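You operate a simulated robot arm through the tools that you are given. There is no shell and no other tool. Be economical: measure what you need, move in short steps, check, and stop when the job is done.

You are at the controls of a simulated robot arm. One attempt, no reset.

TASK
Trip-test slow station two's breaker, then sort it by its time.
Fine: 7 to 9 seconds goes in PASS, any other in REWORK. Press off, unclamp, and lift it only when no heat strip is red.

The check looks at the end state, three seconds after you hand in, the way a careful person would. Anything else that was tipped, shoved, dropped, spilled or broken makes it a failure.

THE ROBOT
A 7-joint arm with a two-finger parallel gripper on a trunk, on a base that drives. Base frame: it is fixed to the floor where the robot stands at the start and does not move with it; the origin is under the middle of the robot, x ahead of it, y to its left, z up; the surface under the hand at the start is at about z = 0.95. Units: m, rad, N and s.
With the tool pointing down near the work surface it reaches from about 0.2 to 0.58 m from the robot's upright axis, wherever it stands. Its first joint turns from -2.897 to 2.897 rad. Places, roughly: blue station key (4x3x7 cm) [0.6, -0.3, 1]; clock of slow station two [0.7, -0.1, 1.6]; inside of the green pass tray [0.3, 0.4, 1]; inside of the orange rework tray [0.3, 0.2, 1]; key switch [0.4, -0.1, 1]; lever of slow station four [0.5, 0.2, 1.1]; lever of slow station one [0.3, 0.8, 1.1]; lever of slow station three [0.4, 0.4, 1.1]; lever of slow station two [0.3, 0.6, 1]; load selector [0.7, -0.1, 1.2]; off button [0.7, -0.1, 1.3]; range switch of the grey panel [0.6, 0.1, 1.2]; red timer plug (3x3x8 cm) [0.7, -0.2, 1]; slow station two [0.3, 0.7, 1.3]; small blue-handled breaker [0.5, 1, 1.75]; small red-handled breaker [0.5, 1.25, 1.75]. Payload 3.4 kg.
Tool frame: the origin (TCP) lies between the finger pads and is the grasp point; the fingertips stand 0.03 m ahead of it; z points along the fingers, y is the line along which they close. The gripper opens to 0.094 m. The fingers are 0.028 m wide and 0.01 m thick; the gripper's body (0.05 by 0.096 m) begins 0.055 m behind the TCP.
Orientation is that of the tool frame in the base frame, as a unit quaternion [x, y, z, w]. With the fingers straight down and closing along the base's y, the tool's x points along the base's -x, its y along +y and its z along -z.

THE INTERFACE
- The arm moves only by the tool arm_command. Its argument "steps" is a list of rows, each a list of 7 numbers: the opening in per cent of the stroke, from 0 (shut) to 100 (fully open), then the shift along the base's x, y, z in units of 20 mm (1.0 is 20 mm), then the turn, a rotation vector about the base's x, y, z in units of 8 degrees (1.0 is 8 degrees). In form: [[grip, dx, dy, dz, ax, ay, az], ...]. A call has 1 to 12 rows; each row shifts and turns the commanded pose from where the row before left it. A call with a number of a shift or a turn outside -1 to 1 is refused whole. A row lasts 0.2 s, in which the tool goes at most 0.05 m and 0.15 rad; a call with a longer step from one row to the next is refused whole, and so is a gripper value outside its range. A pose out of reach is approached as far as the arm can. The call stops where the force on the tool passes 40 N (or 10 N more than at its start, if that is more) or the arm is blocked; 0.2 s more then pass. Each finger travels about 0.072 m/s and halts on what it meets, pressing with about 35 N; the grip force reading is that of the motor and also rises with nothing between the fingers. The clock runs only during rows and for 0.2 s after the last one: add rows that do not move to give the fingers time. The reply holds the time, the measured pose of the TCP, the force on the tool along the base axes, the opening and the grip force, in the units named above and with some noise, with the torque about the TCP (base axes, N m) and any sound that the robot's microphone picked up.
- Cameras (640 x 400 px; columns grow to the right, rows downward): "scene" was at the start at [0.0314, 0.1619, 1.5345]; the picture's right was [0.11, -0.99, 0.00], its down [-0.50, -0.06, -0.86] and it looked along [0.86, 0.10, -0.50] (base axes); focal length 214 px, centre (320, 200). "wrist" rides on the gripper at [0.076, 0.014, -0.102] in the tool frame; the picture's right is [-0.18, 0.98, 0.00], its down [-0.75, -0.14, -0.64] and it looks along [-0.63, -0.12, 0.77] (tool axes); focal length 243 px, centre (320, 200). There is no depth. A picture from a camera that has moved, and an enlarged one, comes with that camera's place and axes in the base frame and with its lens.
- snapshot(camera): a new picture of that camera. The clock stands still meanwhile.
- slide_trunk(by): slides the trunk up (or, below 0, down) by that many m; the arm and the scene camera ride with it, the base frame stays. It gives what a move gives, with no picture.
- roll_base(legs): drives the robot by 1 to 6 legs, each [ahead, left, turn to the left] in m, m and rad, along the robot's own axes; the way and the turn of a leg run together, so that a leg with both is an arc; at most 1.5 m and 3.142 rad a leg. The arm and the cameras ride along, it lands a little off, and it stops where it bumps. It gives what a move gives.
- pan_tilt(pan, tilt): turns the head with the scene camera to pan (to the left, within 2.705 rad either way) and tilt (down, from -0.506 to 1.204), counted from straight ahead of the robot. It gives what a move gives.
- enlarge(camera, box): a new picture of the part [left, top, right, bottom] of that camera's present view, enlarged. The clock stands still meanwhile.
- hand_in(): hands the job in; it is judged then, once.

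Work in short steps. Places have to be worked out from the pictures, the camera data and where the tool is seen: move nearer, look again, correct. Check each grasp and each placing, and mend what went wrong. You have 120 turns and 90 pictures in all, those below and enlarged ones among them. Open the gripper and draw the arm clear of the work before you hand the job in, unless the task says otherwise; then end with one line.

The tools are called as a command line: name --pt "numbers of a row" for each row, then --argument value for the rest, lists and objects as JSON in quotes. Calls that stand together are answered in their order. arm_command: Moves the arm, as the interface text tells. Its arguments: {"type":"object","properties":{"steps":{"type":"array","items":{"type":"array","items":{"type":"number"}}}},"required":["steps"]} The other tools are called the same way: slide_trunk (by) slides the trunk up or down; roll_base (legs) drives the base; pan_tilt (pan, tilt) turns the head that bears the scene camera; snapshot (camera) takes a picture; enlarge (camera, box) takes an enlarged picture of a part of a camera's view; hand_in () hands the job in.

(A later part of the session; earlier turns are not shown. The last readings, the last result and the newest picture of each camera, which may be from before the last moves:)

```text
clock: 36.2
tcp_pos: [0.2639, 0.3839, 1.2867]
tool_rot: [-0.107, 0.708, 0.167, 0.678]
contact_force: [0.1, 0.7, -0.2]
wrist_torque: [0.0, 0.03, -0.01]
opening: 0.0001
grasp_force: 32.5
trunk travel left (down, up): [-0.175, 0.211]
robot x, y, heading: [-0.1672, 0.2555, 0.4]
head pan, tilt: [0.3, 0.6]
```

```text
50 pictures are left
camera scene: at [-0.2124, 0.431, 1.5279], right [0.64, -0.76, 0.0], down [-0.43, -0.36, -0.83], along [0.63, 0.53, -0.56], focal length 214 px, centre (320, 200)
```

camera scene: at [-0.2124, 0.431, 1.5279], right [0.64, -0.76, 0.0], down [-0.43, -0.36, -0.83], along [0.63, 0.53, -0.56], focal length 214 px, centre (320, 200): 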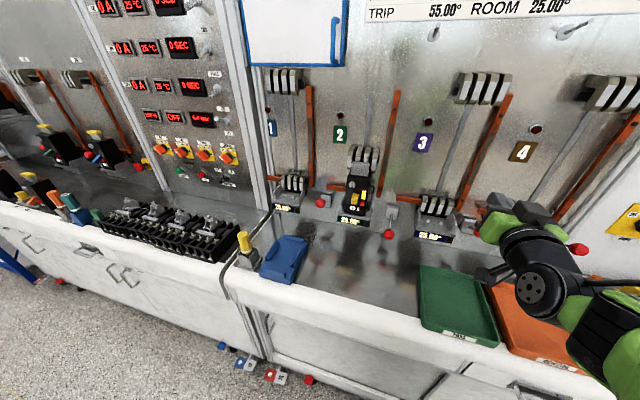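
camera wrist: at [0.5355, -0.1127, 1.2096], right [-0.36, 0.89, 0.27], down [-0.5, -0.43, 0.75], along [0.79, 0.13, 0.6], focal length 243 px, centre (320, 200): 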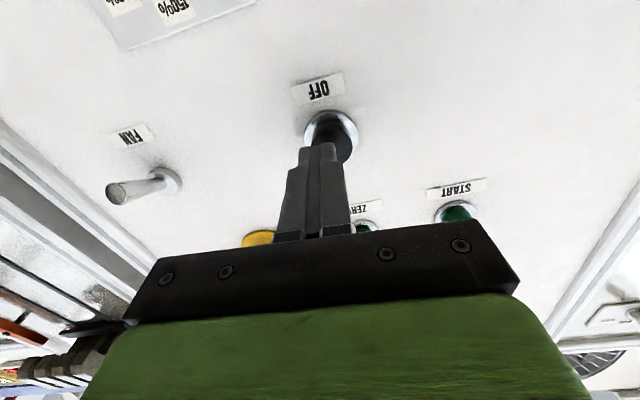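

Good overview. Zoom on station two, its lever and its neighbours' levers.

enlarge --camera "scene" --box '[265, 120, 475, 250]'

enlarge --camera "scene" --box '[325, 135, 415, 245]'

```text
3.05 times, centred on (370, 185) of scene
camera zoom: at [-0.2124, 0.431, 1.5279], right [0.64, -0.76, 0.0], down [-0.43, -0.36, -0.83], along [0.63, 0.53, -0.56], focal length 654 px, centre (168, 246)
```

zoom: 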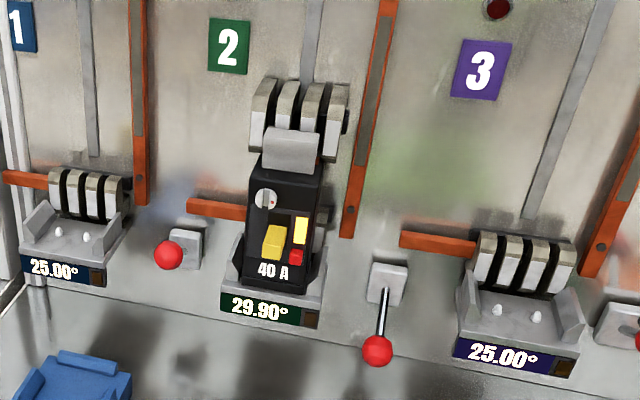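

```text
3.64 times, centred on (370, 190) of scene
camera zoom: at [-0.2124, 0.431, 1.5279], right [0.64, -0.76, 0.0], down [-0.43, -0.36, -0.83], along [0.63, 0.53, -0.56], focal length 780 px, centre (138, 236)
```

zoom: 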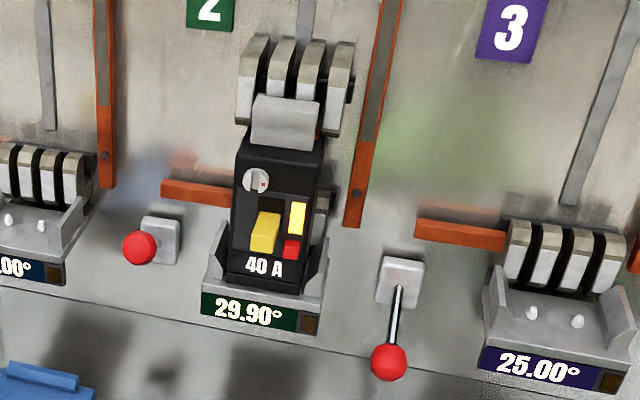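

Lever two's ball sits at about (0.338, 0.594, 1.03), pivot behind and above it; the unclamped neighbours have balls ~7 cm higher. I pitch the tool 45° down and move in front of the ball with fingers part open.

arm_command --pt "0 0.04 0.91 -0.93 -0.365 0.863 0" --pt "0 0.04 0.91 -0.93 -0.365 0.863 0" --pt "0 0.04 0.91 -0.93 -0.365 0.863 0" --pt "0 0.04 0.91 -0.93 -0.365 0.863 0" --pt "30 0.04 0.91 -0.93 -0.365 0.863 0" --pt "60 0.04 0.91 -0.93 -0.365 0.863 0" --pt "60 0.04 0.91 -0.93 0 0 0" --pt "60 0.04 0.91 -0.93 0 0 0" --pt "60 0.04 0.91 -0.93 0 0 0" --pt "60 0.04 0.91 -0.93 0 0 0" --pt "60 0 0 0 0 0 0"

snapshot --camera "wrist"

snapshot --camera "scene"

```text
clock: 38.6
tcp_pos: [0.2731, 0.5662, 1.0995]
tool_rot: [-0.141, 0.918, 0.086, 0.362]
contact_force: [0.0, -0.3, -0.3]
wrist_torque: [-0.03, 0.0, 0.02]
opening: 0.0563
grasp_force: 0.1
trunk travel left (down, up): [-0.175, 0.211]
robot x, y, heading: [-0.165, 0.2592, 0.4]
head pan, tilt: [0.3, 0.6]
```

```text
47 pictures are left
camera wrist: at [0.1481, 0.5377, 1.1217], right [-0.19, 0.97, 0.18], down [0.16, -0.15, 0.98], along [0.97, 0.21, -0.13], focal length 243 px, centre (320, 200)
```

wrist: 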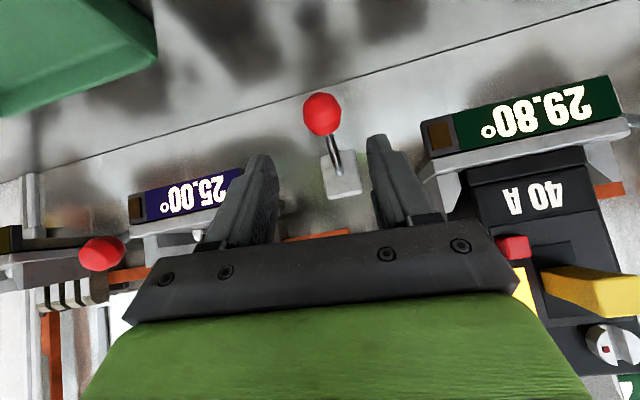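

```text
46 pictures are left
camera scene: at [-0.2127, 0.4307, 1.5279], right [0.65, -0.76, 0.0], down [-0.43, -0.36, -0.83], along [0.63, 0.53, -0.56], focal length 214 px, centre (320, 200)
```

scene: 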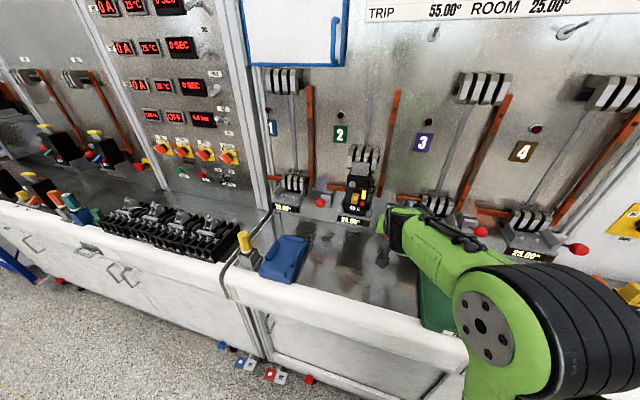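

The tool axis points right at the ball (≈(0.336, 0.593, 1.026)). I advance 10 cm along it and check before gripping.

arm_command --pt "60 0.533 0.217 -0.604 0 0 0" --pt "60 0.533 0.217 -0.604 0 0 0" --pt "60 0.533 0.217 -0.604 0 0 0" --pt "60 0.533 0.217 -0.604 0 0 0" --pt "60 0.533 0.217 -0.604 0 0 0" --pt "60 0.533 0.217 -0.604 0 0 0"

snapshot --camera "wrist"

```text
clock: 40.0
tcp_pos: [0.3367, 0.5929, 1.0292]
tool_rot: [-0.141, 0.918, 0.086, 0.361]
contact_force: [0.3, -0.1, -0.1]
wrist_torque: [-0.03, 0.01, 0.01]
opening: 0.0564
grasp_force: 0.1
trunk travel left (down, up): [-0.175, 0.211]
robot x, y, heading: [-0.1688, 0.255, 0.402]
head pan, tilt: [0.3, 0.6]
```

```text
45 pictures are left
camera wrist: at [0.2119, 0.5643, 1.0502], right [-0.19, 0.97, 0.18], down [0.16, -0.15, 0.98], along [0.97, 0.21, -0.13], focal length 243 px, centre (320, 200)
```

wrist: 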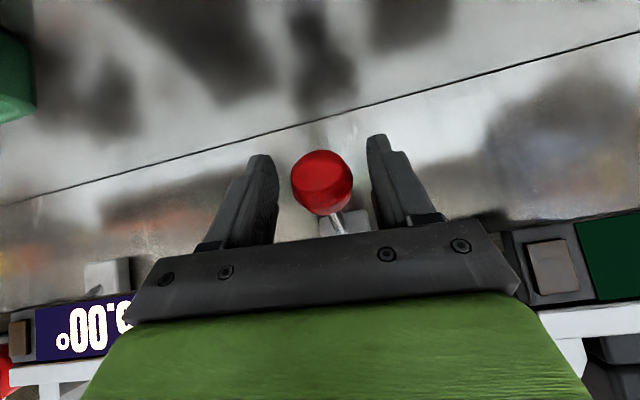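

The ball is centred between the fingers. I grip it and lift along the lever's arc, first half.

arm_command --pt "15 0 0 0 0 0 0" --pt "15 0 0 0 0 0 0" --pt "15 0 0 0 0 0 0" --pt "15 -0.368 -0.156 0.85 0 0 0" --pt "15 -0.184 -0.078 0.7 0 0 0" --pt "15 -0.046 -0.02 0.7 0 0 0"

snapshot --camera "wrist"

```text
clock: 41.4
tcp_pos: [0.3239, 0.5885, 1.0711]
tool_rot: [-0.141, 0.919, 0.084, 0.359]
contact_force: [-4.7, 1.1, -16.1]
wrist_torque: [-0.3, 1.1, 0.13]
opening: 0.0327
grasp_force: 44.9
trunk travel left (down, up): [-0.175, 0.211]
robot x, y, heading: [-0.1681, 0.2587, 0.399]
head pan, tilt: [0.3, 0.6]
```

```text
44 pictures are left
camera wrist: at [0.1992, 0.5599, 1.0942], right [-0.19, 0.97, 0.18], down [0.17, -0.15, 0.97], along [0.97, 0.21, -0.13], focal length 243 px, centre (320, 200)
```

wrist: 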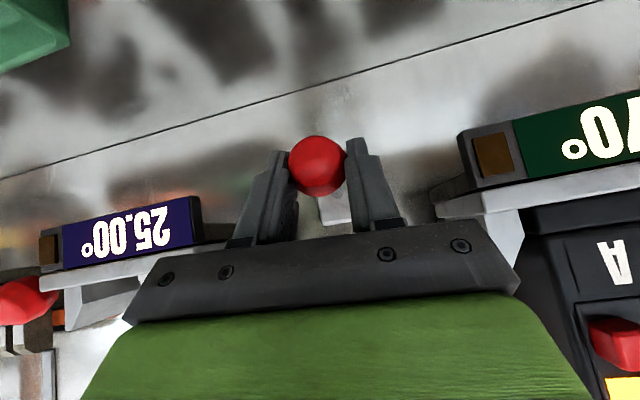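

The ball is held and the lever follows. Second half of the arc.

arm_command --pt "15 0.046 0.02 0.7 0 0 0" --pt "15 0.184 0.078 0.7 0 0 0" --pt "15 0.276 0.117 0.68 0 0 0" --pt "15 0.25 0.11 0.3 0 0 0"

snapshot --camera "scene"

```text
clock: 42.4
tcp_pos: [0.3381, 0.5942, 1.1226]
tool_rot: [-0.14, 0.917, 0.086, 0.362]
contact_force: [-11.7, -2.7, -6.0]
wrist_torque: [-0.41, 1.22, 0.04]
opening: 0.0326
grasp_force: 44.7
trunk travel left (down, up): [-0.175, 0.211]
robot x, y, heading: [-0.1631, 0.2608, 0.4]
head pan, tilt: [0.3, 0.6]
```

```text
43 pictures are left
camera scene: at [-0.2143, 0.4309, 1.5279], right [0.65, -0.76, 0.0], down [-0.43, -0.36, -0.83], along [0.63, 0.53, -0.56], focal length 214 px, centre (320, 200)
```

scene: 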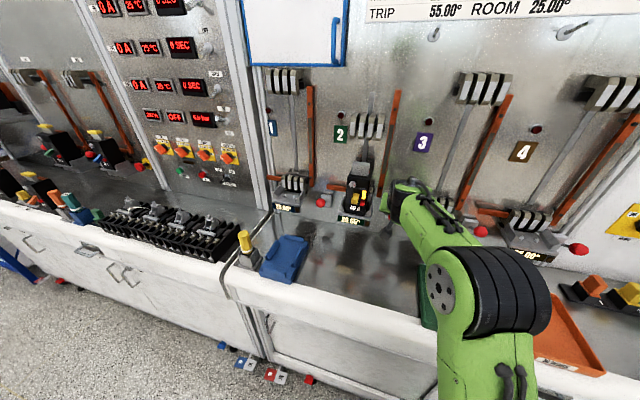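

The jaw has risen but less than the neighbours' jaws. I push a bit further up the arc and re-check.

arm_command --pt "15 0.15 0.06 0.4 0 0 0" --pt "15 0.15 0.06 0.4 0 0 0" --pt "15 0.2 0.08 0.4 0 0 0" --pt "15 0 0 0 0 0 0" --pt "15 0 0 0 0 0 0"

snapshot --camera "scene"

```text
clock: 43.6
tcp_pos: [0.3484, 0.5984, 1.1445]
tool_rot: [-0.141, 0.918, 0.086, 0.362]
contact_force: [0.2, 0.4, 0.3]
wrist_torque: [0.03, 0.03, 0.0]
opening: 0.0141
grasp_force: 0.0
trunk travel left (down, up): [-0.175, 0.211]
robot x, y, heading: [-0.1679, 0.2593, 0.394]
head pan, tilt: [0.3, 0.6]
```

```text
42 pictures are left
camera scene: at [-0.2123, 0.4312, 1.5279], right [0.65, -0.76, 0.0], down [-0.43, -0.36, -0.82], along [0.63, 0.53, -0.57], focal length 214 px, centre (320, 200)
```

scene: 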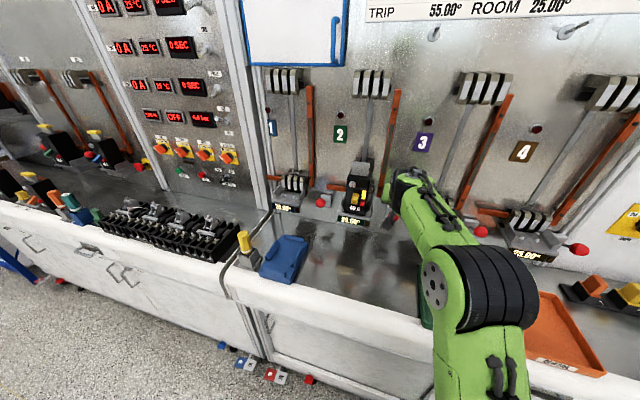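

The jaw is now fully up; the fingers slid off the ball. I draw back up and away, then look at the breaker.

arm_command --pt "15 -0.5 -0.2 0.8 0 0 0" --pt "15 -0.6 -0.25 0.7 0 0 0" --pt "15 -0.64 -0.26 0.72 0 0 0" --pt "15 -0.64 -0.26 0.72 0 0 0" --pt "15 -0.64 -0.26 0.72 0 0 0" --pt "50 -0.64 -0.26 0.72 0 0 0" --pt "100 -0.64 -0.26 0.72 0 0 0" --pt "100 -0.64 -0.26 0.72 0 0 0"

enlarge --camera "scene" --box '[260, 60, 440, 240]'

enlarge --camera "scene" --box '[315, 150, 395, 235]'

snapshot --camera "wrist"

```text
clock: 45.4
tcp_pos: [0.2508, 0.5573, 1.2599]
tool_rot: [-0.141, 0.918, 0.086, 0.362]
contact_force: [0.2, -1.0, 0.0]
wrist_torque: [-0.01, 0.01, 0.0]
opening: 0.0939
grasp_force: 0.0
trunk travel left (down, up): [-0.175, 0.211]
robot x, y, heading: [-0.1669, 0.2583, 0.399]
head pan, tilt: [0.3, 0.6]
```

```text
2.22 times, centred on (350, 150) of scene
camera zoom: at [-0.2131, 0.4309, 1.5279], right [0.65, -0.76, 0.0], down [-0.43, -0.36, -0.83], along [0.63, 0.53, -0.56], focal length 477 px, centre (253, 311)
```

zoom: 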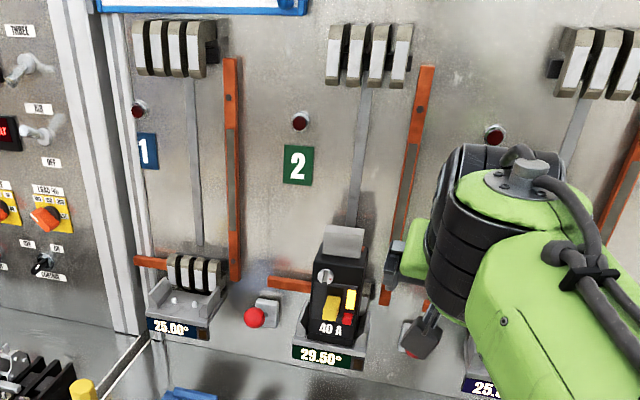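

```text
4.71 times, centred on (355, 192) of scene
camera zoom: at [-0.2131, 0.4309, 1.5279], right [0.65, -0.76, 0.0], down [-0.43, -0.36, -0.83], along [0.63, 0.53, -0.56], focal length 1009 px, centre (155, 235)
```

zoom: 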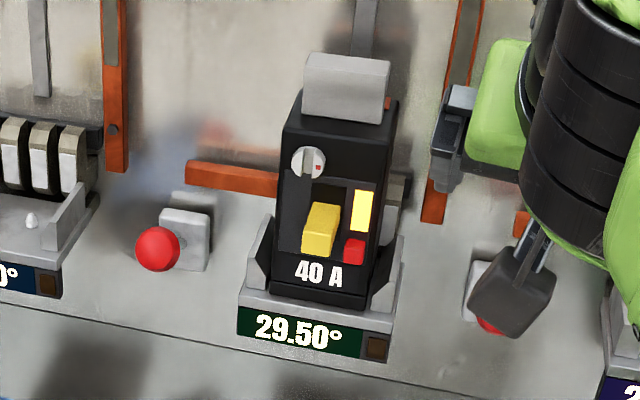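

```text
39 pictures are left
camera wrist: at [0.1257, 0.5286, 1.2826], right [-0.19, 0.97, 0.18], down [0.16, -0.15, 0.98], along [0.97, 0.21, -0.13], focal length 243 px, centre (320, 200)
```

wrist: 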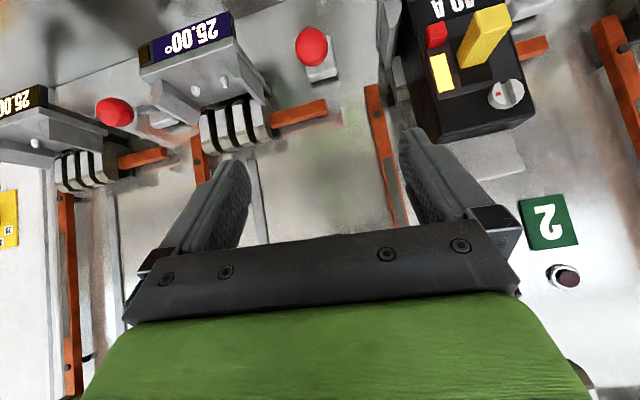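

Station two reads 29.5° and no strip shows red. From both cameras the breaker body is about 66 mm wide and 67 deep, centred at wall coordinates giving (0.302, 0.71), top at z≈1.23. I move to a pre-grasp point in front of and above it.

arm_command --pt "100 -0.26 0.98 0.25 0 0 0" --pt "100 -0.26 0.98 0.25 0 0 0" --pt "100 -0.26 0.98 0.25 0 0 0" --pt "100 -0.26 0.98 0.25 0 0 0" --pt "100 -0.26 0.98 0.25 0 0 0" --pt "100 -0.26 0.98 0.25 0 0 0" --pt "100 0 0 0 0 0 0"

snapshot --camera "wrist"

enlarge --camera "scene" --box '[260, 60, 440, 240]'

```text
clock: 47.0
tcp_pos: [0.2196, 0.6745, 1.2928]
tool_rot: [-0.141, 0.918, 0.086, 0.361]
contact_force: [-0.3, -0.3, -0.4]
wrist_torque: [0.0, 0.0, 0.01]
opening: 0.0941
grasp_force: 0.0
trunk travel left (down, up): [-0.175, 0.211]
robot x, y, heading: [-0.1683, 0.2573, 0.402]
head pan, tilt: [0.3, 0.6]
```

```text
38 pictures are left
camera wrist: at [0.0952, 0.6463, 1.3139], right [-0.19, 0.97, 0.18], down [0.16, -0.15, 0.98], along [0.97, 0.21, -0.13], focal length 243 px, centre (320, 200)
```

wrist: 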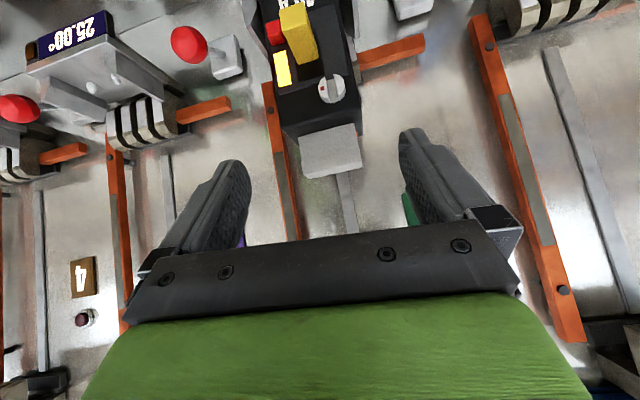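

```text
2.22 times, centred on (350, 150) of scene
camera zoom: at [-0.2128, 0.4307, 1.5279], right [0.65, -0.76, 0.0], down [-0.43, -0.36, -0.83], along [0.63, 0.53, -0.56], focal length 477 px, centre (253, 311)
```

zoom: 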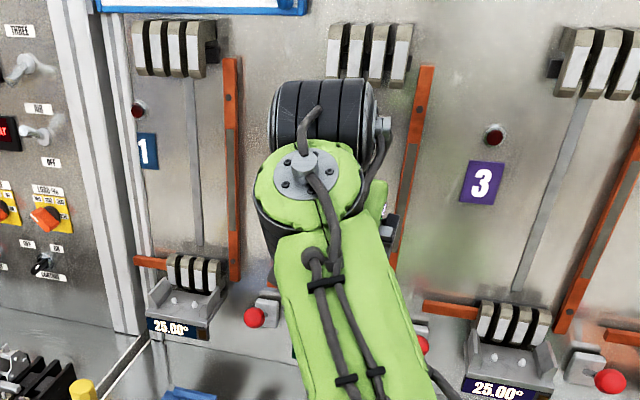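

Alignment holds (body centre w≈0.537 vs tool 0.536). I advance along the tool axis around the body.

arm_command --pt "100 0.549 0.223 -0.621 0 0 0" --pt "100 0.549 0.223 -0.621 0 0 0" --pt "100 0.549 0.223 -0.621 0 0 0" --pt "100 0.549 0.223 -0.621 0 0 0" --pt "100 0.549 0.223 -0.621 0 0 0"

snapshot --camera "wrist"

```text
clock: 48.2
tcp_pos: [0.2745, 0.6977, 1.2278]
tool_rot: [-0.142, 0.918, 0.086, 0.361]
contact_force: [0.4, -0.6, -0.2]
wrist_torque: [-0.02, 0.01, -0.01]
opening: 0.0939
grasp_force: 0.0
trunk travel left (down, up): [-0.175, 0.211]
robot x, y, heading: [-0.168, 0.2559, 0.405]
head pan, tilt: [0.3, 0.6]
```

```text
36 pictures are left
camera wrist: at [0.1507, 0.6691, 1.2496], right [-0.19, 0.97, 0.18], down [0.16, -0.15, 0.98], along [0.97, 0.21, -0.13], focal length 243 px, centre (320, 200)
```

wrist: 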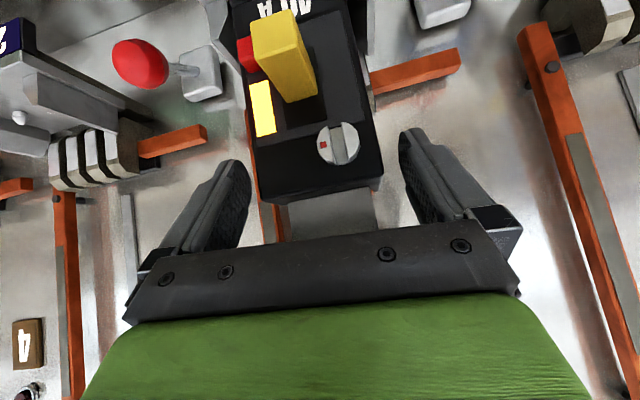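

The body is centred between the fingers. Two more rows in, then close.

arm_command --pt "100 0.549 0.223 -0.621 0 0 0" --pt "100 0.549 0.223 -0.621 0 0 0" --pt "50 0 0 0 0 0 0" --pt "30 0 0 0 0 0 0" --pt "30 0 0 0 0 0 0" --pt "30 0 0 0 0 0 0"

snapshot --camera "wrist"

enlarge --camera "scene" --box '[260, 60, 440, 240]'

```text
clock: 49.6
tcp_pos: [0.2974, 0.7066, 1.2036]
tool_rot: [-0.141, 0.918, 0.086, 0.361]
contact_force: [1.0, 0.8, -0.2]
wrist_torque: [-0.08, -0.03, 0.0]
opening: 0.0718
grasp_force: 35.0
trunk travel left (down, up): [-0.175, 0.211]
robot x, y, heading: [-0.1657, 0.2557, 0.405]
head pan, tilt: [0.3, 0.6]
```

```text
35 pictures are left
camera wrist: at [0.173, 0.6778, 1.2249], right [-0.19, 0.97, 0.18], down [0.16, -0.15, 0.98], along [0.97, 0.21, -0.13], focal length 243 px, centre (320, 200)
```

wrist: 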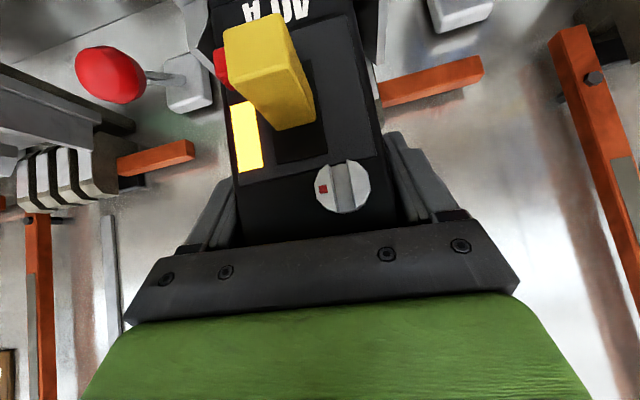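

```text
2.22 times, centred on (350, 150) of scene
camera zoom: at [-0.2121, 0.4316, 1.5278], right [0.65, -0.76, 0.0], down [-0.43, -0.36, -0.82], along [0.63, 0.53, -0.57], focal length 477 px, centre (253, 311)
```

zoom: 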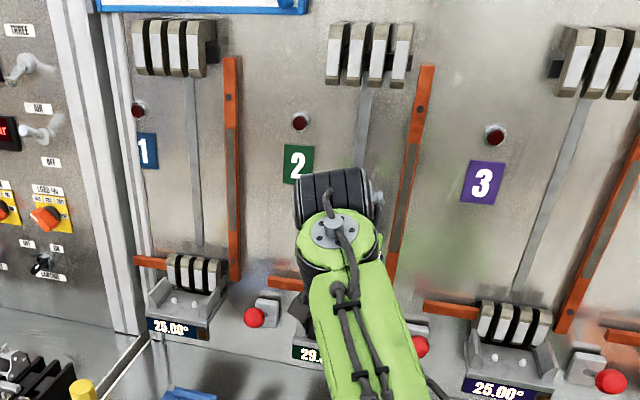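

Gripped at 72 mm with 35 N; nothing red. I lift straight up.

arm_command --pt "30 0 0 0.5 0 0 0" --pt "30 0 0 0.5 0 0 0" --pt "30 0 0 0.5 0 0 0" --pt "30 0 0 0.7 0 0 0" --pt "30 0 0 0.7 0 0 0" --pt "30 0 0 0.7 0 0 0"

snapshot --camera "wrist"

```text
clock: 51.0
tcp_pos: [0.2863, 0.6923, 1.2352]
tool_rot: [-0.141, 0.918, 0.086, 0.361]
contact_force: [0.3, 0.5, -5.1]
wrist_torque: [0.02, -0.04, -0.01]
opening: 0.0703
grasp_force: 34.9
out of reach, approached as far as the arm can: row 1, 2, 4, 5, 6
trunk travel left (down, up): [-0.175, 0.211]
robot x, y, heading: [-0.1667, 0.2586, 0.399]
head pan, tilt: [0.3, 0.6]
```

```text
33 pictures are left
camera wrist: at [0.1627, 0.6642, 1.2564], right [-0.19, 0.97, 0.18], down [0.16, -0.15, 0.98], along [0.97, 0.21, -0.13], focal length 243 px, centre (320, 200)
```

wrist: 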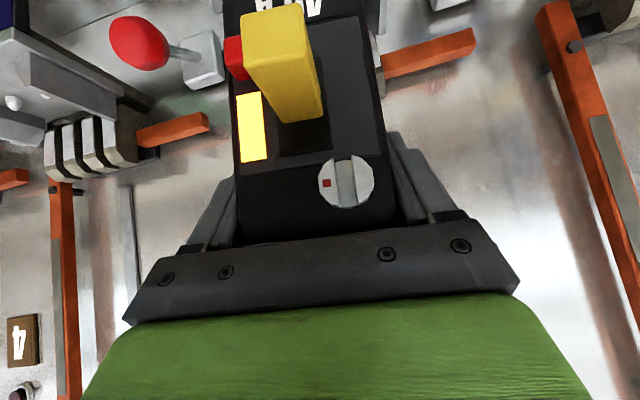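

Held and free (5 N weight), but the arm is at its reach; I raise the trunk to lift further.

slide_trunk --by 0.08

snapshot --camera "scene"

```text
clock: 52.2
tcp_pos: [0.2879, 0.6926, 1.3137]
tool_rot: [-0.14, 0.918, 0.084, 0.361]
contact_force: [0.0, 0.0, -5.2]
wrist_torque: [-0.01, -0.01, 0.0]
opening: 0.0703
grasp_force: 35.2
trunk travel left (down, up): [-0.255, 0.131]
robot x, y, heading: [-0.1654, 0.2547, 0.402]
head pan, tilt: [0.3, 0.6]
```

```text
32 pictures are left
camera scene: at [-0.2117, 0.4319, 1.6071], right [0.65, -0.76, 0.0], down [-0.43, -0.37, -0.82], along [0.63, 0.53, -0.57], focal length 214 px, centre (320, 200)
```

scene: 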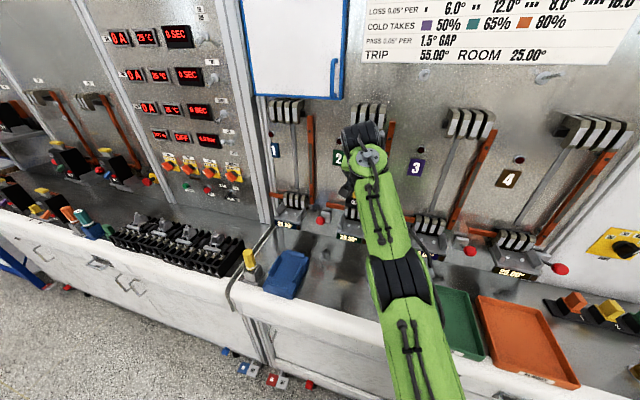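

Breaker is clear of the station. The rework tray's centre works out at about (0.35, 0.185). I retract from the wall, then drive right toward the tray.

arm_command --pt "30 -0.83 -0.35 0 0 0 0" --pt "30 -0.83 -0.35 0 0 0 0" --pt "30 -0.83 -0.35 0 0 0 0" --pt "30 -0.83 -0.35 0 0 0 0" --pt "30 -0.83 -0.35 0 0 0 0" --pt "30 -0.83 -0.35 0 0 0 0" --pt "30 -0.83 -0.35 0 0 0 0" --pt "30 -0.83 -0.35 0 0 0 0" --pt "30 -0.83 -0.35 0 0 0 0"

roll_base --legs '[[0, -0.3, 0]]'

pan_tilt --pan -0.1 --tilt 0.75

snapshot --camera "scene"

```text
clock: 54.2
tcp_pos: [0.1795, 0.6533, 1.3346]
tool_rot: [-0.141, 0.918, 0.085, 0.361]
contact_force: [0.0, -1.0, -5.6]
wrist_torque: [-0.01, -0.06, 0.01]
opening: 0.0704
grasp_force: 35.4
out of reach, approached as far as the arm can: row 6, 7, 8, 9
trunk travel left (down, up): [-0.255, 0.131]
robot x, y, heading: [-0.1687, 0.2605, 0.401]
head pan, tilt: [0.3, 0.6]
```

```text
clock: 56.2
tcp_pos: [0.2989, 0.3718, 1.3352]
tool_rot: [-0.141, 0.918, 0.084, 0.36]
contact_force: [0.0, -0.2, -5.5]
wrist_torque: [0.01, -0.01, 0.03]
opening: 0.0702
grasp_force: 34.9
trunk travel left (down, up): [-0.255, 0.131]
robot x, y, heading: [-0.0526, -0.0212, 0.402]
head pan, tilt: [0.3, 0.6]
```

```text
clock: 57.1
tcp_pos: [0.2996, 0.3721, 1.3341]
tool_rot: [-0.142, 0.918, 0.085, 0.36]
contact_force: [-0.3, -0.1, -4.8]
wrist_torque: [-0.01, -0.03, 0.0]
opening: 0.0702
grasp_force: 34.5
trunk travel left (down, up): [-0.255, 0.131]
robot x, y, heading: [-0.0482, -0.0236, 0.402]
head pan, tilt: [-0.099, 0.75]
```

```text
31 pictures are left
camera scene: at [-0.0812, 0.1185, 1.5941], right [0.3, -0.95, 0.0], down [-0.65, -0.2, -0.73], along [0.7, 0.22, -0.68], focal length 214 px, centre (320, 200)
```

scene: 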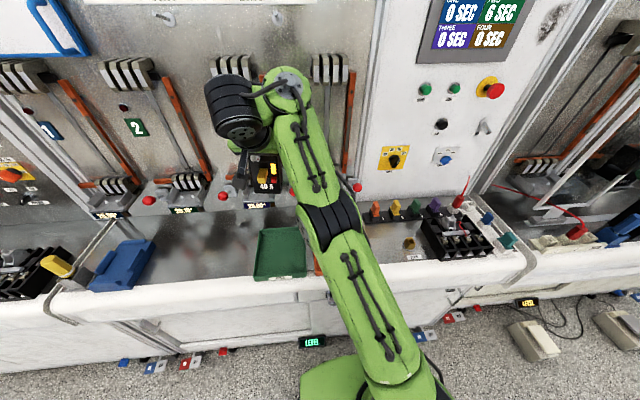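

Breaker in hand near station three. I move over the rework tray, lowering a little.

arm_command --pt "30 0.23 -0.935 -0.4 0 0 0" --pt "30 0.23 -0.935 -0.4 0 0 0" --pt "30 0.23 -0.935 -0.4 0 0 0" --pt "30 0.23 -0.935 -0.4 0 0 0" --pt "30 0.23 -0.935 -0.4 0 0 0" --pt "30 0.23 -0.935 -0.4 0 0 0" --pt "30 0.23 -0.935 -0.4 0 0 0" --pt "30 0.23 -0.935 -0.4 0 0 0" --pt "30 0.23 -0.935 -0.4 0 0 0" --pt "30 0.23 -0.935 -0.4 0 0 0"

snapshot --camera "scene"

snapshot --camera "wrist"

```text
clock: 59.3
tcp_pos: [0.2995, 0.3721, 1.3343]
tool_rot: [-0.141, 0.918, 0.086, 0.361]
contact_force: [-0.3, 0.4, -5.1]
wrist_torque: [-0.01, -0.01, -0.02]
opening: 0.0702
grasp_force: 34.3
out of reach, approached as far as the arm can: row 1, 2, 3, 4, 5, 6, 7, 8, 9, 10
trunk travel left (down, up): [-0.255, 0.131]
robot x, y, heading: [-0.0464, -0.0225, 0.403]
head pan, tilt: [-0.099, 0.75]
```

```text
30 pictures are left
camera scene: at [-0.0812, 0.1184, 1.5941], right [0.3, -0.95, 0.0], down [-0.65, -0.2, -0.73], along [0.7, 0.22, -0.68], focal length 214 px, centre (320, 200)
```

scene: 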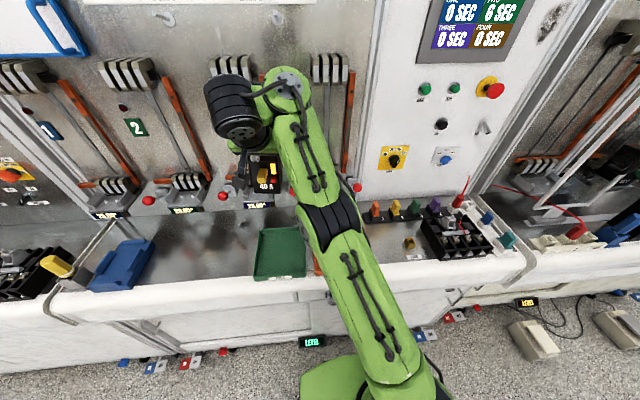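

```text
29 pictures are left
camera wrist: at [0.1745, 0.3434, 1.3562], right [-0.19, 0.97, 0.18], down [0.16, -0.15, 0.97], along [0.97, 0.21, -0.13], focal length 243 px, centre (320, 200)
```

wrist: 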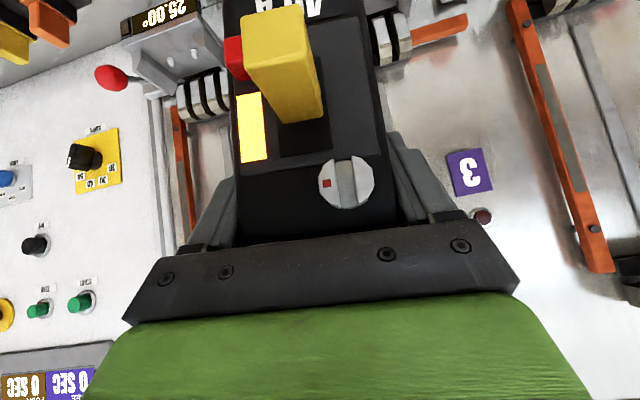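

The arm is at a joint limit in this posture, so I will not force it: driving the base places the held breaker over the tray, and the trunk then lowers it.

roll_base --legs '[[-0.038, -0.183, 0]]'

snapshot --camera "scene"

snapshot --camera "wrist"

```text
clock: 60.9
tcp_pos: [0.3377, 0.1844, 1.3345]
tool_rot: [-0.141, 0.918, 0.085, 0.36]
contact_force: [-0.4, -1.2, -5.4]
wrist_torque: [0.01, -0.04, 0.01]
opening: 0.0702
grasp_force: 35.1
trunk travel left (down, up): [-0.255, 0.131]
robot x, y, heading: [-0.0116, -0.2066, 0.403]
head pan, tilt: [-0.099, 0.75]
```

```text
28 pictures are left
camera scene: at [-0.0426, -0.0688, 1.5942], right [0.3, -0.95, 0.0], down [-0.65, -0.2, -0.73], along [0.7, 0.22, -0.68], focal length 214 px, centre (320, 200)
```

scene: 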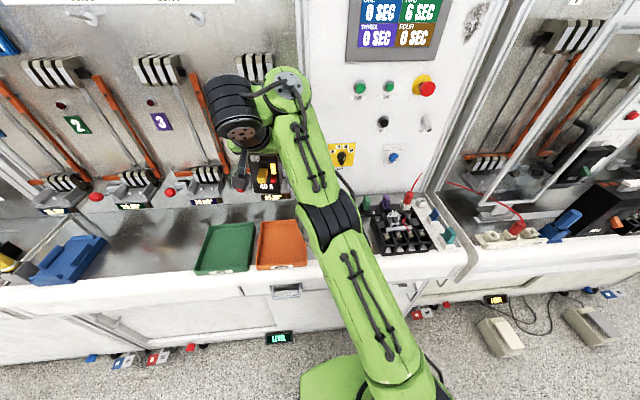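

```text
27 pictures are left
camera wrist: at [0.2128, 0.1566, 1.3565], right [-0.19, 0.97, 0.18], down [0.16, -0.15, 0.97], along [0.97, 0.21, -0.13], focal length 243 px, centre (320, 200)
```

wrist: 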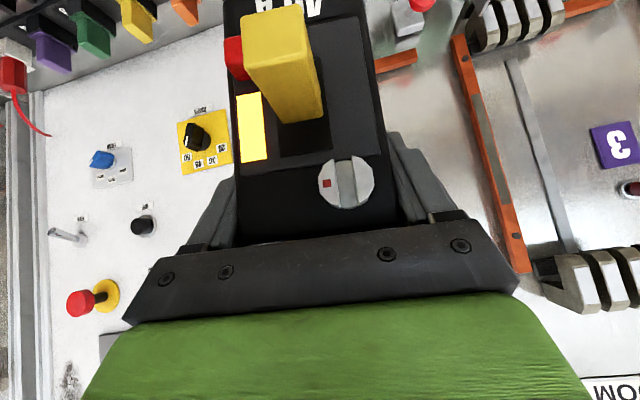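

Breaker is over the tray's middle (tray centre ≈ (0.35, 0.195)). I lower the trunk partway and check clearances.

slide_trunk --by -0.14

snapshot --camera "scene"

snapshot --camera "wrist"

```text
clock: 62.5
tcp_pos: [0.3373, 0.1857, 1.1956]
tool_rot: [-0.142, 0.918, 0.085, 0.36]
contact_force: [0.2, 0.3, -5.6]
wrist_torque: [-0.04, -0.05, -0.01]
opening: 0.0704
grasp_force: 34.8
trunk travel left (down, up): [-0.115, 0.271]
robot x, y, heading: [-0.0062, -0.2089, 0.404]
head pan, tilt: [-0.099, 0.75]
```

```text
26 pictures are left
camera scene: at [-0.043, -0.0676, 1.4547], right [0.3, -0.95, 0.0], down [-0.65, -0.2, -0.73], along [0.7, 0.22, -0.68], focal length 214 px, centre (320, 200)
```

scene: 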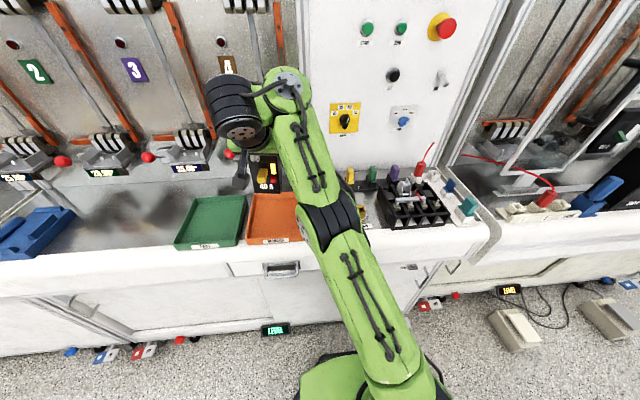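

```text
25 pictures are left
camera wrist: at [0.2125, 0.1577, 1.2169], right [-0.19, 0.97, 0.18], down [0.16, -0.15, 0.97], along [0.97, 0.21, -0.13], focal length 243 px, centre (320, 200)
```

wrist: 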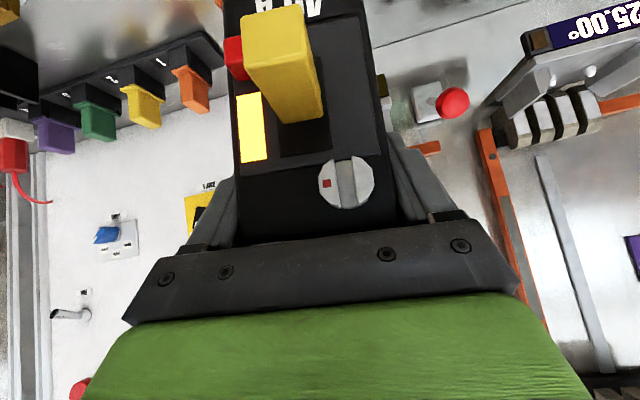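

Bottom is still ~0.13 m above the tray. I test whether the arm itself can lower now, which keeps the elbow higher.

arm_command --pt "30 0 0 -0.5 0 0 0" --pt "30 0 0 -0.5 0 0 0" --pt "30 0 0 -0.5 0 0 0"

```text
clock: 63.3
tcp_pos: [0.3369, 0.1873, 1.194]
tool_rot: [-0.143, 0.918, 0.086, 0.359]
contact_force: [0.5, 0.3, -4.9]
wrist_torque: [-0.04, 0.03, 0.01]
opening: 0.0704
grasp_force: 35.2
out of reach, approached as far as the arm can: row 1, 2, 3
trunk travel left (down, up): [-0.115, 0.271]
robot x, y, heading: [-0.0074, -0.2095, 0.409]
head pan, tilt: [-0.099, 0.75]
```

Still at the limit. I try going outward a little to see whether it unlocks.

arm_command --pt "30 0.6 0.25 0 0 0 0" --pt "30 0.6 0.25 0 0 0 0"

```text
clock: 63.9
tcp_pos: [0.3611, 0.1977, 1.1937]
tool_rot: [-0.142, 0.918, 0.085, 0.36]
contact_force: [0.3, 0.0, -6.3]
wrist_torque: [0.01, -0.04, -0.01]
opening: 0.0705
grasp_force: 35.0
trunk travel left (down, up): [-0.115, 0.271]
robot x, y, heading: [-0.0097, -0.2087, 0.401]
head pan, tilt: [-0.099, 0.75]
```

Outward frees it. Now lower with the arm from here.

arm_command --pt "30 0.2 0.08 -0.5 0 0 0" --pt "30 0 0 -0.5 0 0 0" --pt "30 0 0 -0.5 0 0 0" --pt "30 0 0 -0.5 0 0 0" --pt "30 0 0 -0.5 0 0 0"

snapshot --camera "scene"

```text
clock: 65.1
tcp_pos: [0.3708, 0.206, 1.1506]
tool_rot: [-0.142, 0.919, 0.084, 0.359]
contact_force: [-1.0, 0.1, -5.4]
wrist_torque: [0.0, 0.01, 0.01]
opening: 0.0702
grasp_force: 35.6
out of reach, approached as far as the arm can: row 4, 5
trunk travel left (down, up): [-0.115, 0.271]
robot x, y, heading: [-0.0094, -0.2094, 0.401]
head pan, tilt: [-0.099, 0.75]
```

```text
24 pictures are left
camera scene: at [-0.0428, -0.0673, 1.4548], right [0.3, -0.95, 0.0], down [-0.65, -0.2, -0.73], along [0.7, 0.22, -0.68], focal length 214 px, centre (320, 200)
```

scene: 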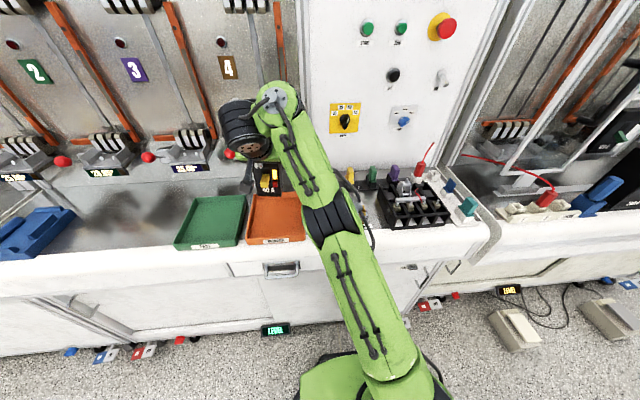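

The limit comes from the arm being folded and turned sideways; extending frees it. I shift the base back and left, and re-extend the arm over the tray.

roll_base --legs '[[-0.11, 0.13, 0]]'

arm_command --pt "30 0.75 -0.5 0.1 0 0 0" --pt "30 0.75 -0.5 0 0 0 0" --pt "30 0.75 -0.5 0 0 0 0" --pt "30 0.75 -0.5 0 0 0 0" --pt "30 0.75 -0.5 0 0 0 0" --pt "30 0.75 -0.5 0 0 0 0" --pt "30 0.75 -0.5 0 0 0 0" --pt "30 0.75 -0.5 0 0 0 0" --pt "30 0.75 -0.5 0 0 0 0"

snapshot --camera "scene"

```text
clock: 66.6
tcp_pos: [0.2143, 0.2844, 1.1514]
tool_rot: [-0.141, 0.919, 0.084, 0.359]
contact_force: [-0.7, 0.5, -5.7]
wrist_torque: [-0.02, -0.02, -0.04]
opening: 0.0701
grasp_force: 35.0
trunk travel left (down, up): [-0.115, 0.271]
robot x, y, heading: [-0.1672, -0.1309, 0.402]
head pan, tilt: [-0.099, 0.75]
```

```text
clock: 68.6
tcp_pos: [0.3514, 0.1926, 1.1525]
tool_rot: [-0.141, 0.919, 0.084, 0.358]
contact_force: [0.4, -0.8, -6.2]
wrist_torque: [0.0, -0.01, 0.01]
opening: 0.0705
grasp_force: 35.1
trunk travel left (down, up): [-0.115, 0.271]
robot x, y, heading: [-0.1666, -0.13, 0.404]
head pan, tilt: [-0.099, 0.75]
```

```text
23 pictures are left
camera scene: at [-0.1975, 0.0106, 1.4549], right [0.3, -0.95, 0.0], down [-0.65, -0.2, -0.73], along [0.7, 0.22, -0.68], focal length 214 px, centre (320, 200)
```

scene: 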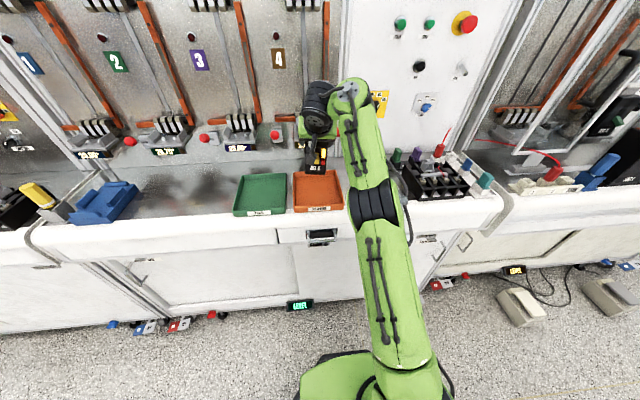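

Fully free now, centred at the tray. I lower in small steps.

arm_command --pt "30 0 0 -0.7 0 0 0" --pt "30 0 0 -0.7 0 0 0" --pt "30 0 0 -0.7 0 0 0" --pt "30 0 0 -0.7 0 0 0" --pt "30 0 0 -0.5 0 0 0"

enlarge --camera "scene" --box '[220, 80, 400, 230]'

snapshot --camera "wrist"

```text
clock: 69.8
tcp_pos: [0.3577, 0.1986, 1.0899]
tool_rot: [-0.14, 0.92, 0.083, 0.358]
contact_force: [-1.0, 0.5, -5.3]
wrist_torque: [-0.01, -0.02, 0.02]
opening: 0.0702
grasp_force: 34.9
out of reach, approached as far as the arm can: row 4, 5
trunk travel left (down, up): [-0.115, 0.271]
robot x, y, heading: [-0.1629, -0.1247, 0.401]
head pan, tilt: [-0.099, 0.75]
```

```text
2.67 times, centred on (310, 155) of scene
camera zoom: at [-0.198, 0.0113, 1.4548], right [0.3, -0.95, 0.0], down [-0.65, -0.2, -0.73], along [0.7, 0.22, -0.68], focal length 572 px, centre (347, 320)
```

zoom: 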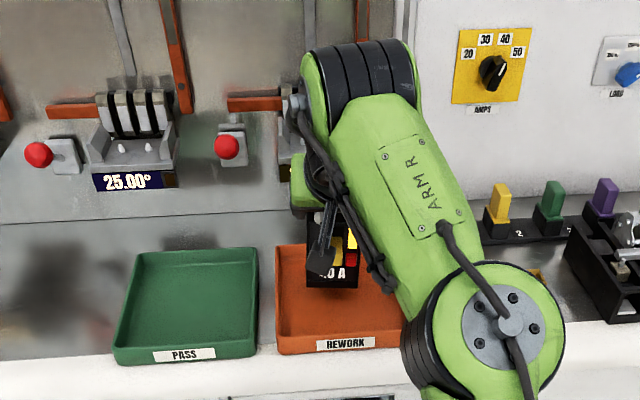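

```text
21 pictures are left
camera wrist: at [0.2328, 0.1704, 1.1138], right [-0.18, 0.97, 0.18], down [0.17, -0.15, 0.97], along [0.97, 0.21, -0.14], focal length 243 px, centre (320, 200)
```

wrist: 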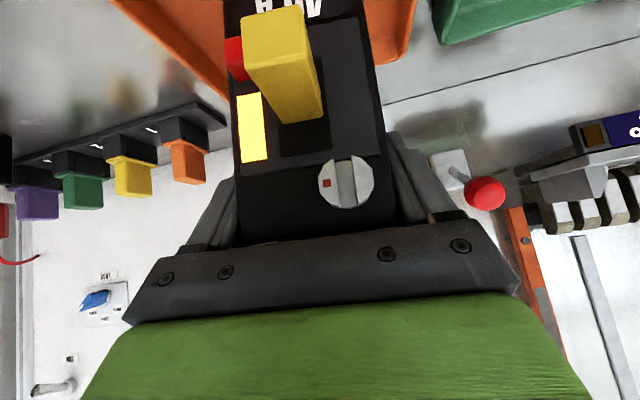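

The breaker hangs inside the rework tray's outline, ~3 cm above its floor. The arm is at its limit again, so I finish with small trunk steps, watching the force.

slide_trunk --by -0.02

slide_trunk --by -0.006

enlarge --camera "scene" --box '[260, 120, 380, 220]'

```text
clock: 70.5
tcp_pos: [0.3567, 0.1997, 1.0718]
tool_rot: [-0.141, 0.919, 0.083, 0.358]
contact_force: [-0.5, 0.4, -5.7]
wrist_torque: [-0.03, -0.01, -0.06]
opening: 0.0703
grasp_force: 35.0
trunk travel left (down, up): [-0.095, 0.291]
robot x, y, heading: [-0.166, -0.1262, 0.401]
head pan, tilt: [-0.099, 0.75]
```

```text
clock: 71.0
tcp_pos: [0.3576, 0.1984, 1.0651]
tool_rot: [-0.141, 0.919, 0.084, 0.357]
contact_force: [-0.2, 0.9, -5.7]
wrist_torque: [-0.01, 0.01, -0.03]
opening: 0.0704
grasp_force: 34.6
trunk travel left (down, up): [-0.089, 0.297]
robot x, y, heading: [-0.1636, -0.1356, 0.4]
head pan, tilt: [-0.099, 0.75]
```

```text
4.00 times, centred on (320, 170) of scene
camera zoom: at [-0.1978, 0.0109, 1.4284], right [0.3, -0.95, 0.0], down [-0.65, -0.2, -0.73], along [0.7, 0.22, -0.68], focal length 858 px, centre (320, 320)
```

zoom: 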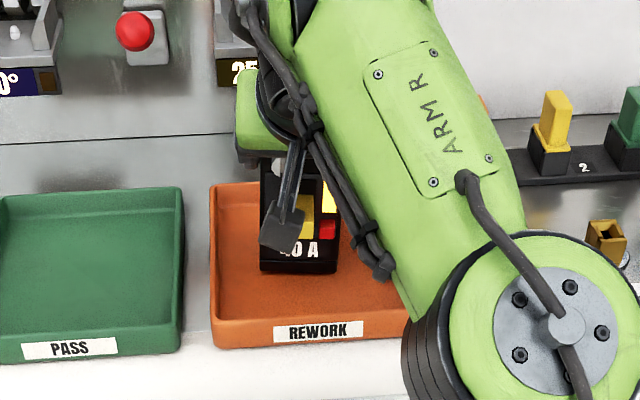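

Bottom is ~1 cm above the floor. Continue in tiny steps until the load comes off.

slide_trunk --by -0.005

slide_trunk --by -0.004

```text
clock: 71.6
tcp_pos: [0.3568, 0.1997, 1.0626]
tool_rot: [-0.141, 0.918, 0.084, 0.361]
contact_force: [2.0, 2.0, 10.8]
wrist_torque: [-0.39, 0.05, 0.04]
opening: 0.0704
grasp_force: 35.2
trunk travel left (down, up): [-0.084, 0.302]
robot x, y, heading: [-0.167, -0.133, 0.403]
head pan, tilt: [-0.099, 0.75]
```

```text
clock: 72.1
tcp_pos: [0.3563, 0.1979, 1.0594]
tool_rot: [-0.141, 0.918, 0.086, 0.361]
contact_force: [2.3, 4.8, 26.3]
wrist_torque: [-0.65, 0.21, 0.05]
opening: 0.0706
grasp_force: 35.2
trunk travel left (down, up): [-0.08, 0.306]
robot x, y, heading: [-0.1644, -0.13, 0.402]
head pan, tilt: [-0.099, 0.75]
```

Contact: it now stands on the tray floor with 26 N pressing. I relieve slightly, then open the fingers.

slide_trunk --by 0.004

arm_command --pt "80 0 0 0 0 0 0" --pt "90 0 0 0 0 0 0" --pt "90 0 0 0 0 0 0"

snapshot --camera "wrist"

```text
clock: 72.6
tcp_pos: [0.358, 0.1978, 1.0587]
tool_rot: [-0.141, 0.92, 0.083, 0.357]
contact_force: [2.3, 4.1, 7.9]
wrist_torque: [-0.12, 0.0, 0.02]
opening: 0.0703
grasp_force: 35.0
trunk travel left (down, up): [-0.084, 0.302]
robot x, y, heading: [-0.1664, -0.1295, 0.402]
head pan, tilt: [-0.099, 0.75]
```

```text
clock: 73.4
tcp_pos: [0.3571, 0.1967, 1.0591]
tool_rot: [-0.141, 0.92, 0.083, 0.357]
contact_force: [-0.2, 0.0, -0.2]
wrist_torque: [-0.01, -0.04, 0.03]
opening: 0.0843
grasp_force: 0.0
trunk travel left (down, up): [-0.084, 0.302]
robot x, y, heading: [-0.1663, -0.1278, 0.399]
head pan, tilt: [-0.099, 0.75]
```

```text
19 pictures are left
camera wrist: at [0.2327, 0.1696, 1.0827], right [-0.18, 0.97, 0.18], down [0.17, -0.15, 0.97], along [0.97, 0.21, -0.14], focal length 243 px, centre (320, 200)
```

wrist: 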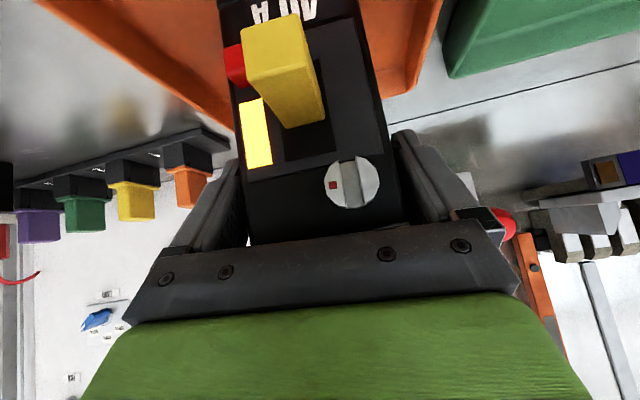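

Released and standing. I open fully, then raise the trunk straight up to clear it.

arm_command --pt "100 0 0 0 0 0 0" --pt "100 0 0 0 0 0 0"

slide_trunk --by 0.03

snapshot --camera "wrist"

```text
clock: 74.0
tcp_pos: [0.3575, 0.1983, 1.0618]
tool_rot: [-0.141, 0.92, 0.084, 0.357]
contact_force: [0.2, -0.1, 0.4]
wrist_torque: [0.01, -0.01, 0.03]
opening: 0.094
grasp_force: 0.0
trunk travel left (down, up): [-0.084, 0.302]
robot x, y, heading: [-0.1642, -0.1308, 0.4]
head pan, tilt: [-0.099, 0.75]
```

```text
clock: 74.8
tcp_pos: [0.3579, 0.1976, 1.0913]
tool_rot: [-0.14, 0.92, 0.083, 0.358]
contact_force: [0.7, -0.1, 0.8]
wrist_torque: [-0.02, -0.03, -0.01]
opening: 0.094
grasp_force: 0.0
trunk travel left (down, up): [-0.114, 0.272]
robot x, y, heading: [-0.1675, -0.1283, 0.403]
head pan, tilt: [-0.099, 0.75]
```

```text
18 pictures are left
camera wrist: at [0.2328, 0.1699, 1.1133], right [-0.18, 0.97, 0.18], down [0.17, -0.15, 0.97], along [0.97, 0.21, -0.14], focal length 243 px, centre (320, 200)
```

wrist: 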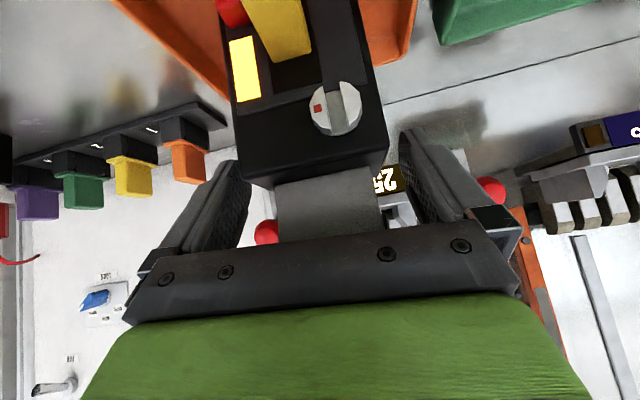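

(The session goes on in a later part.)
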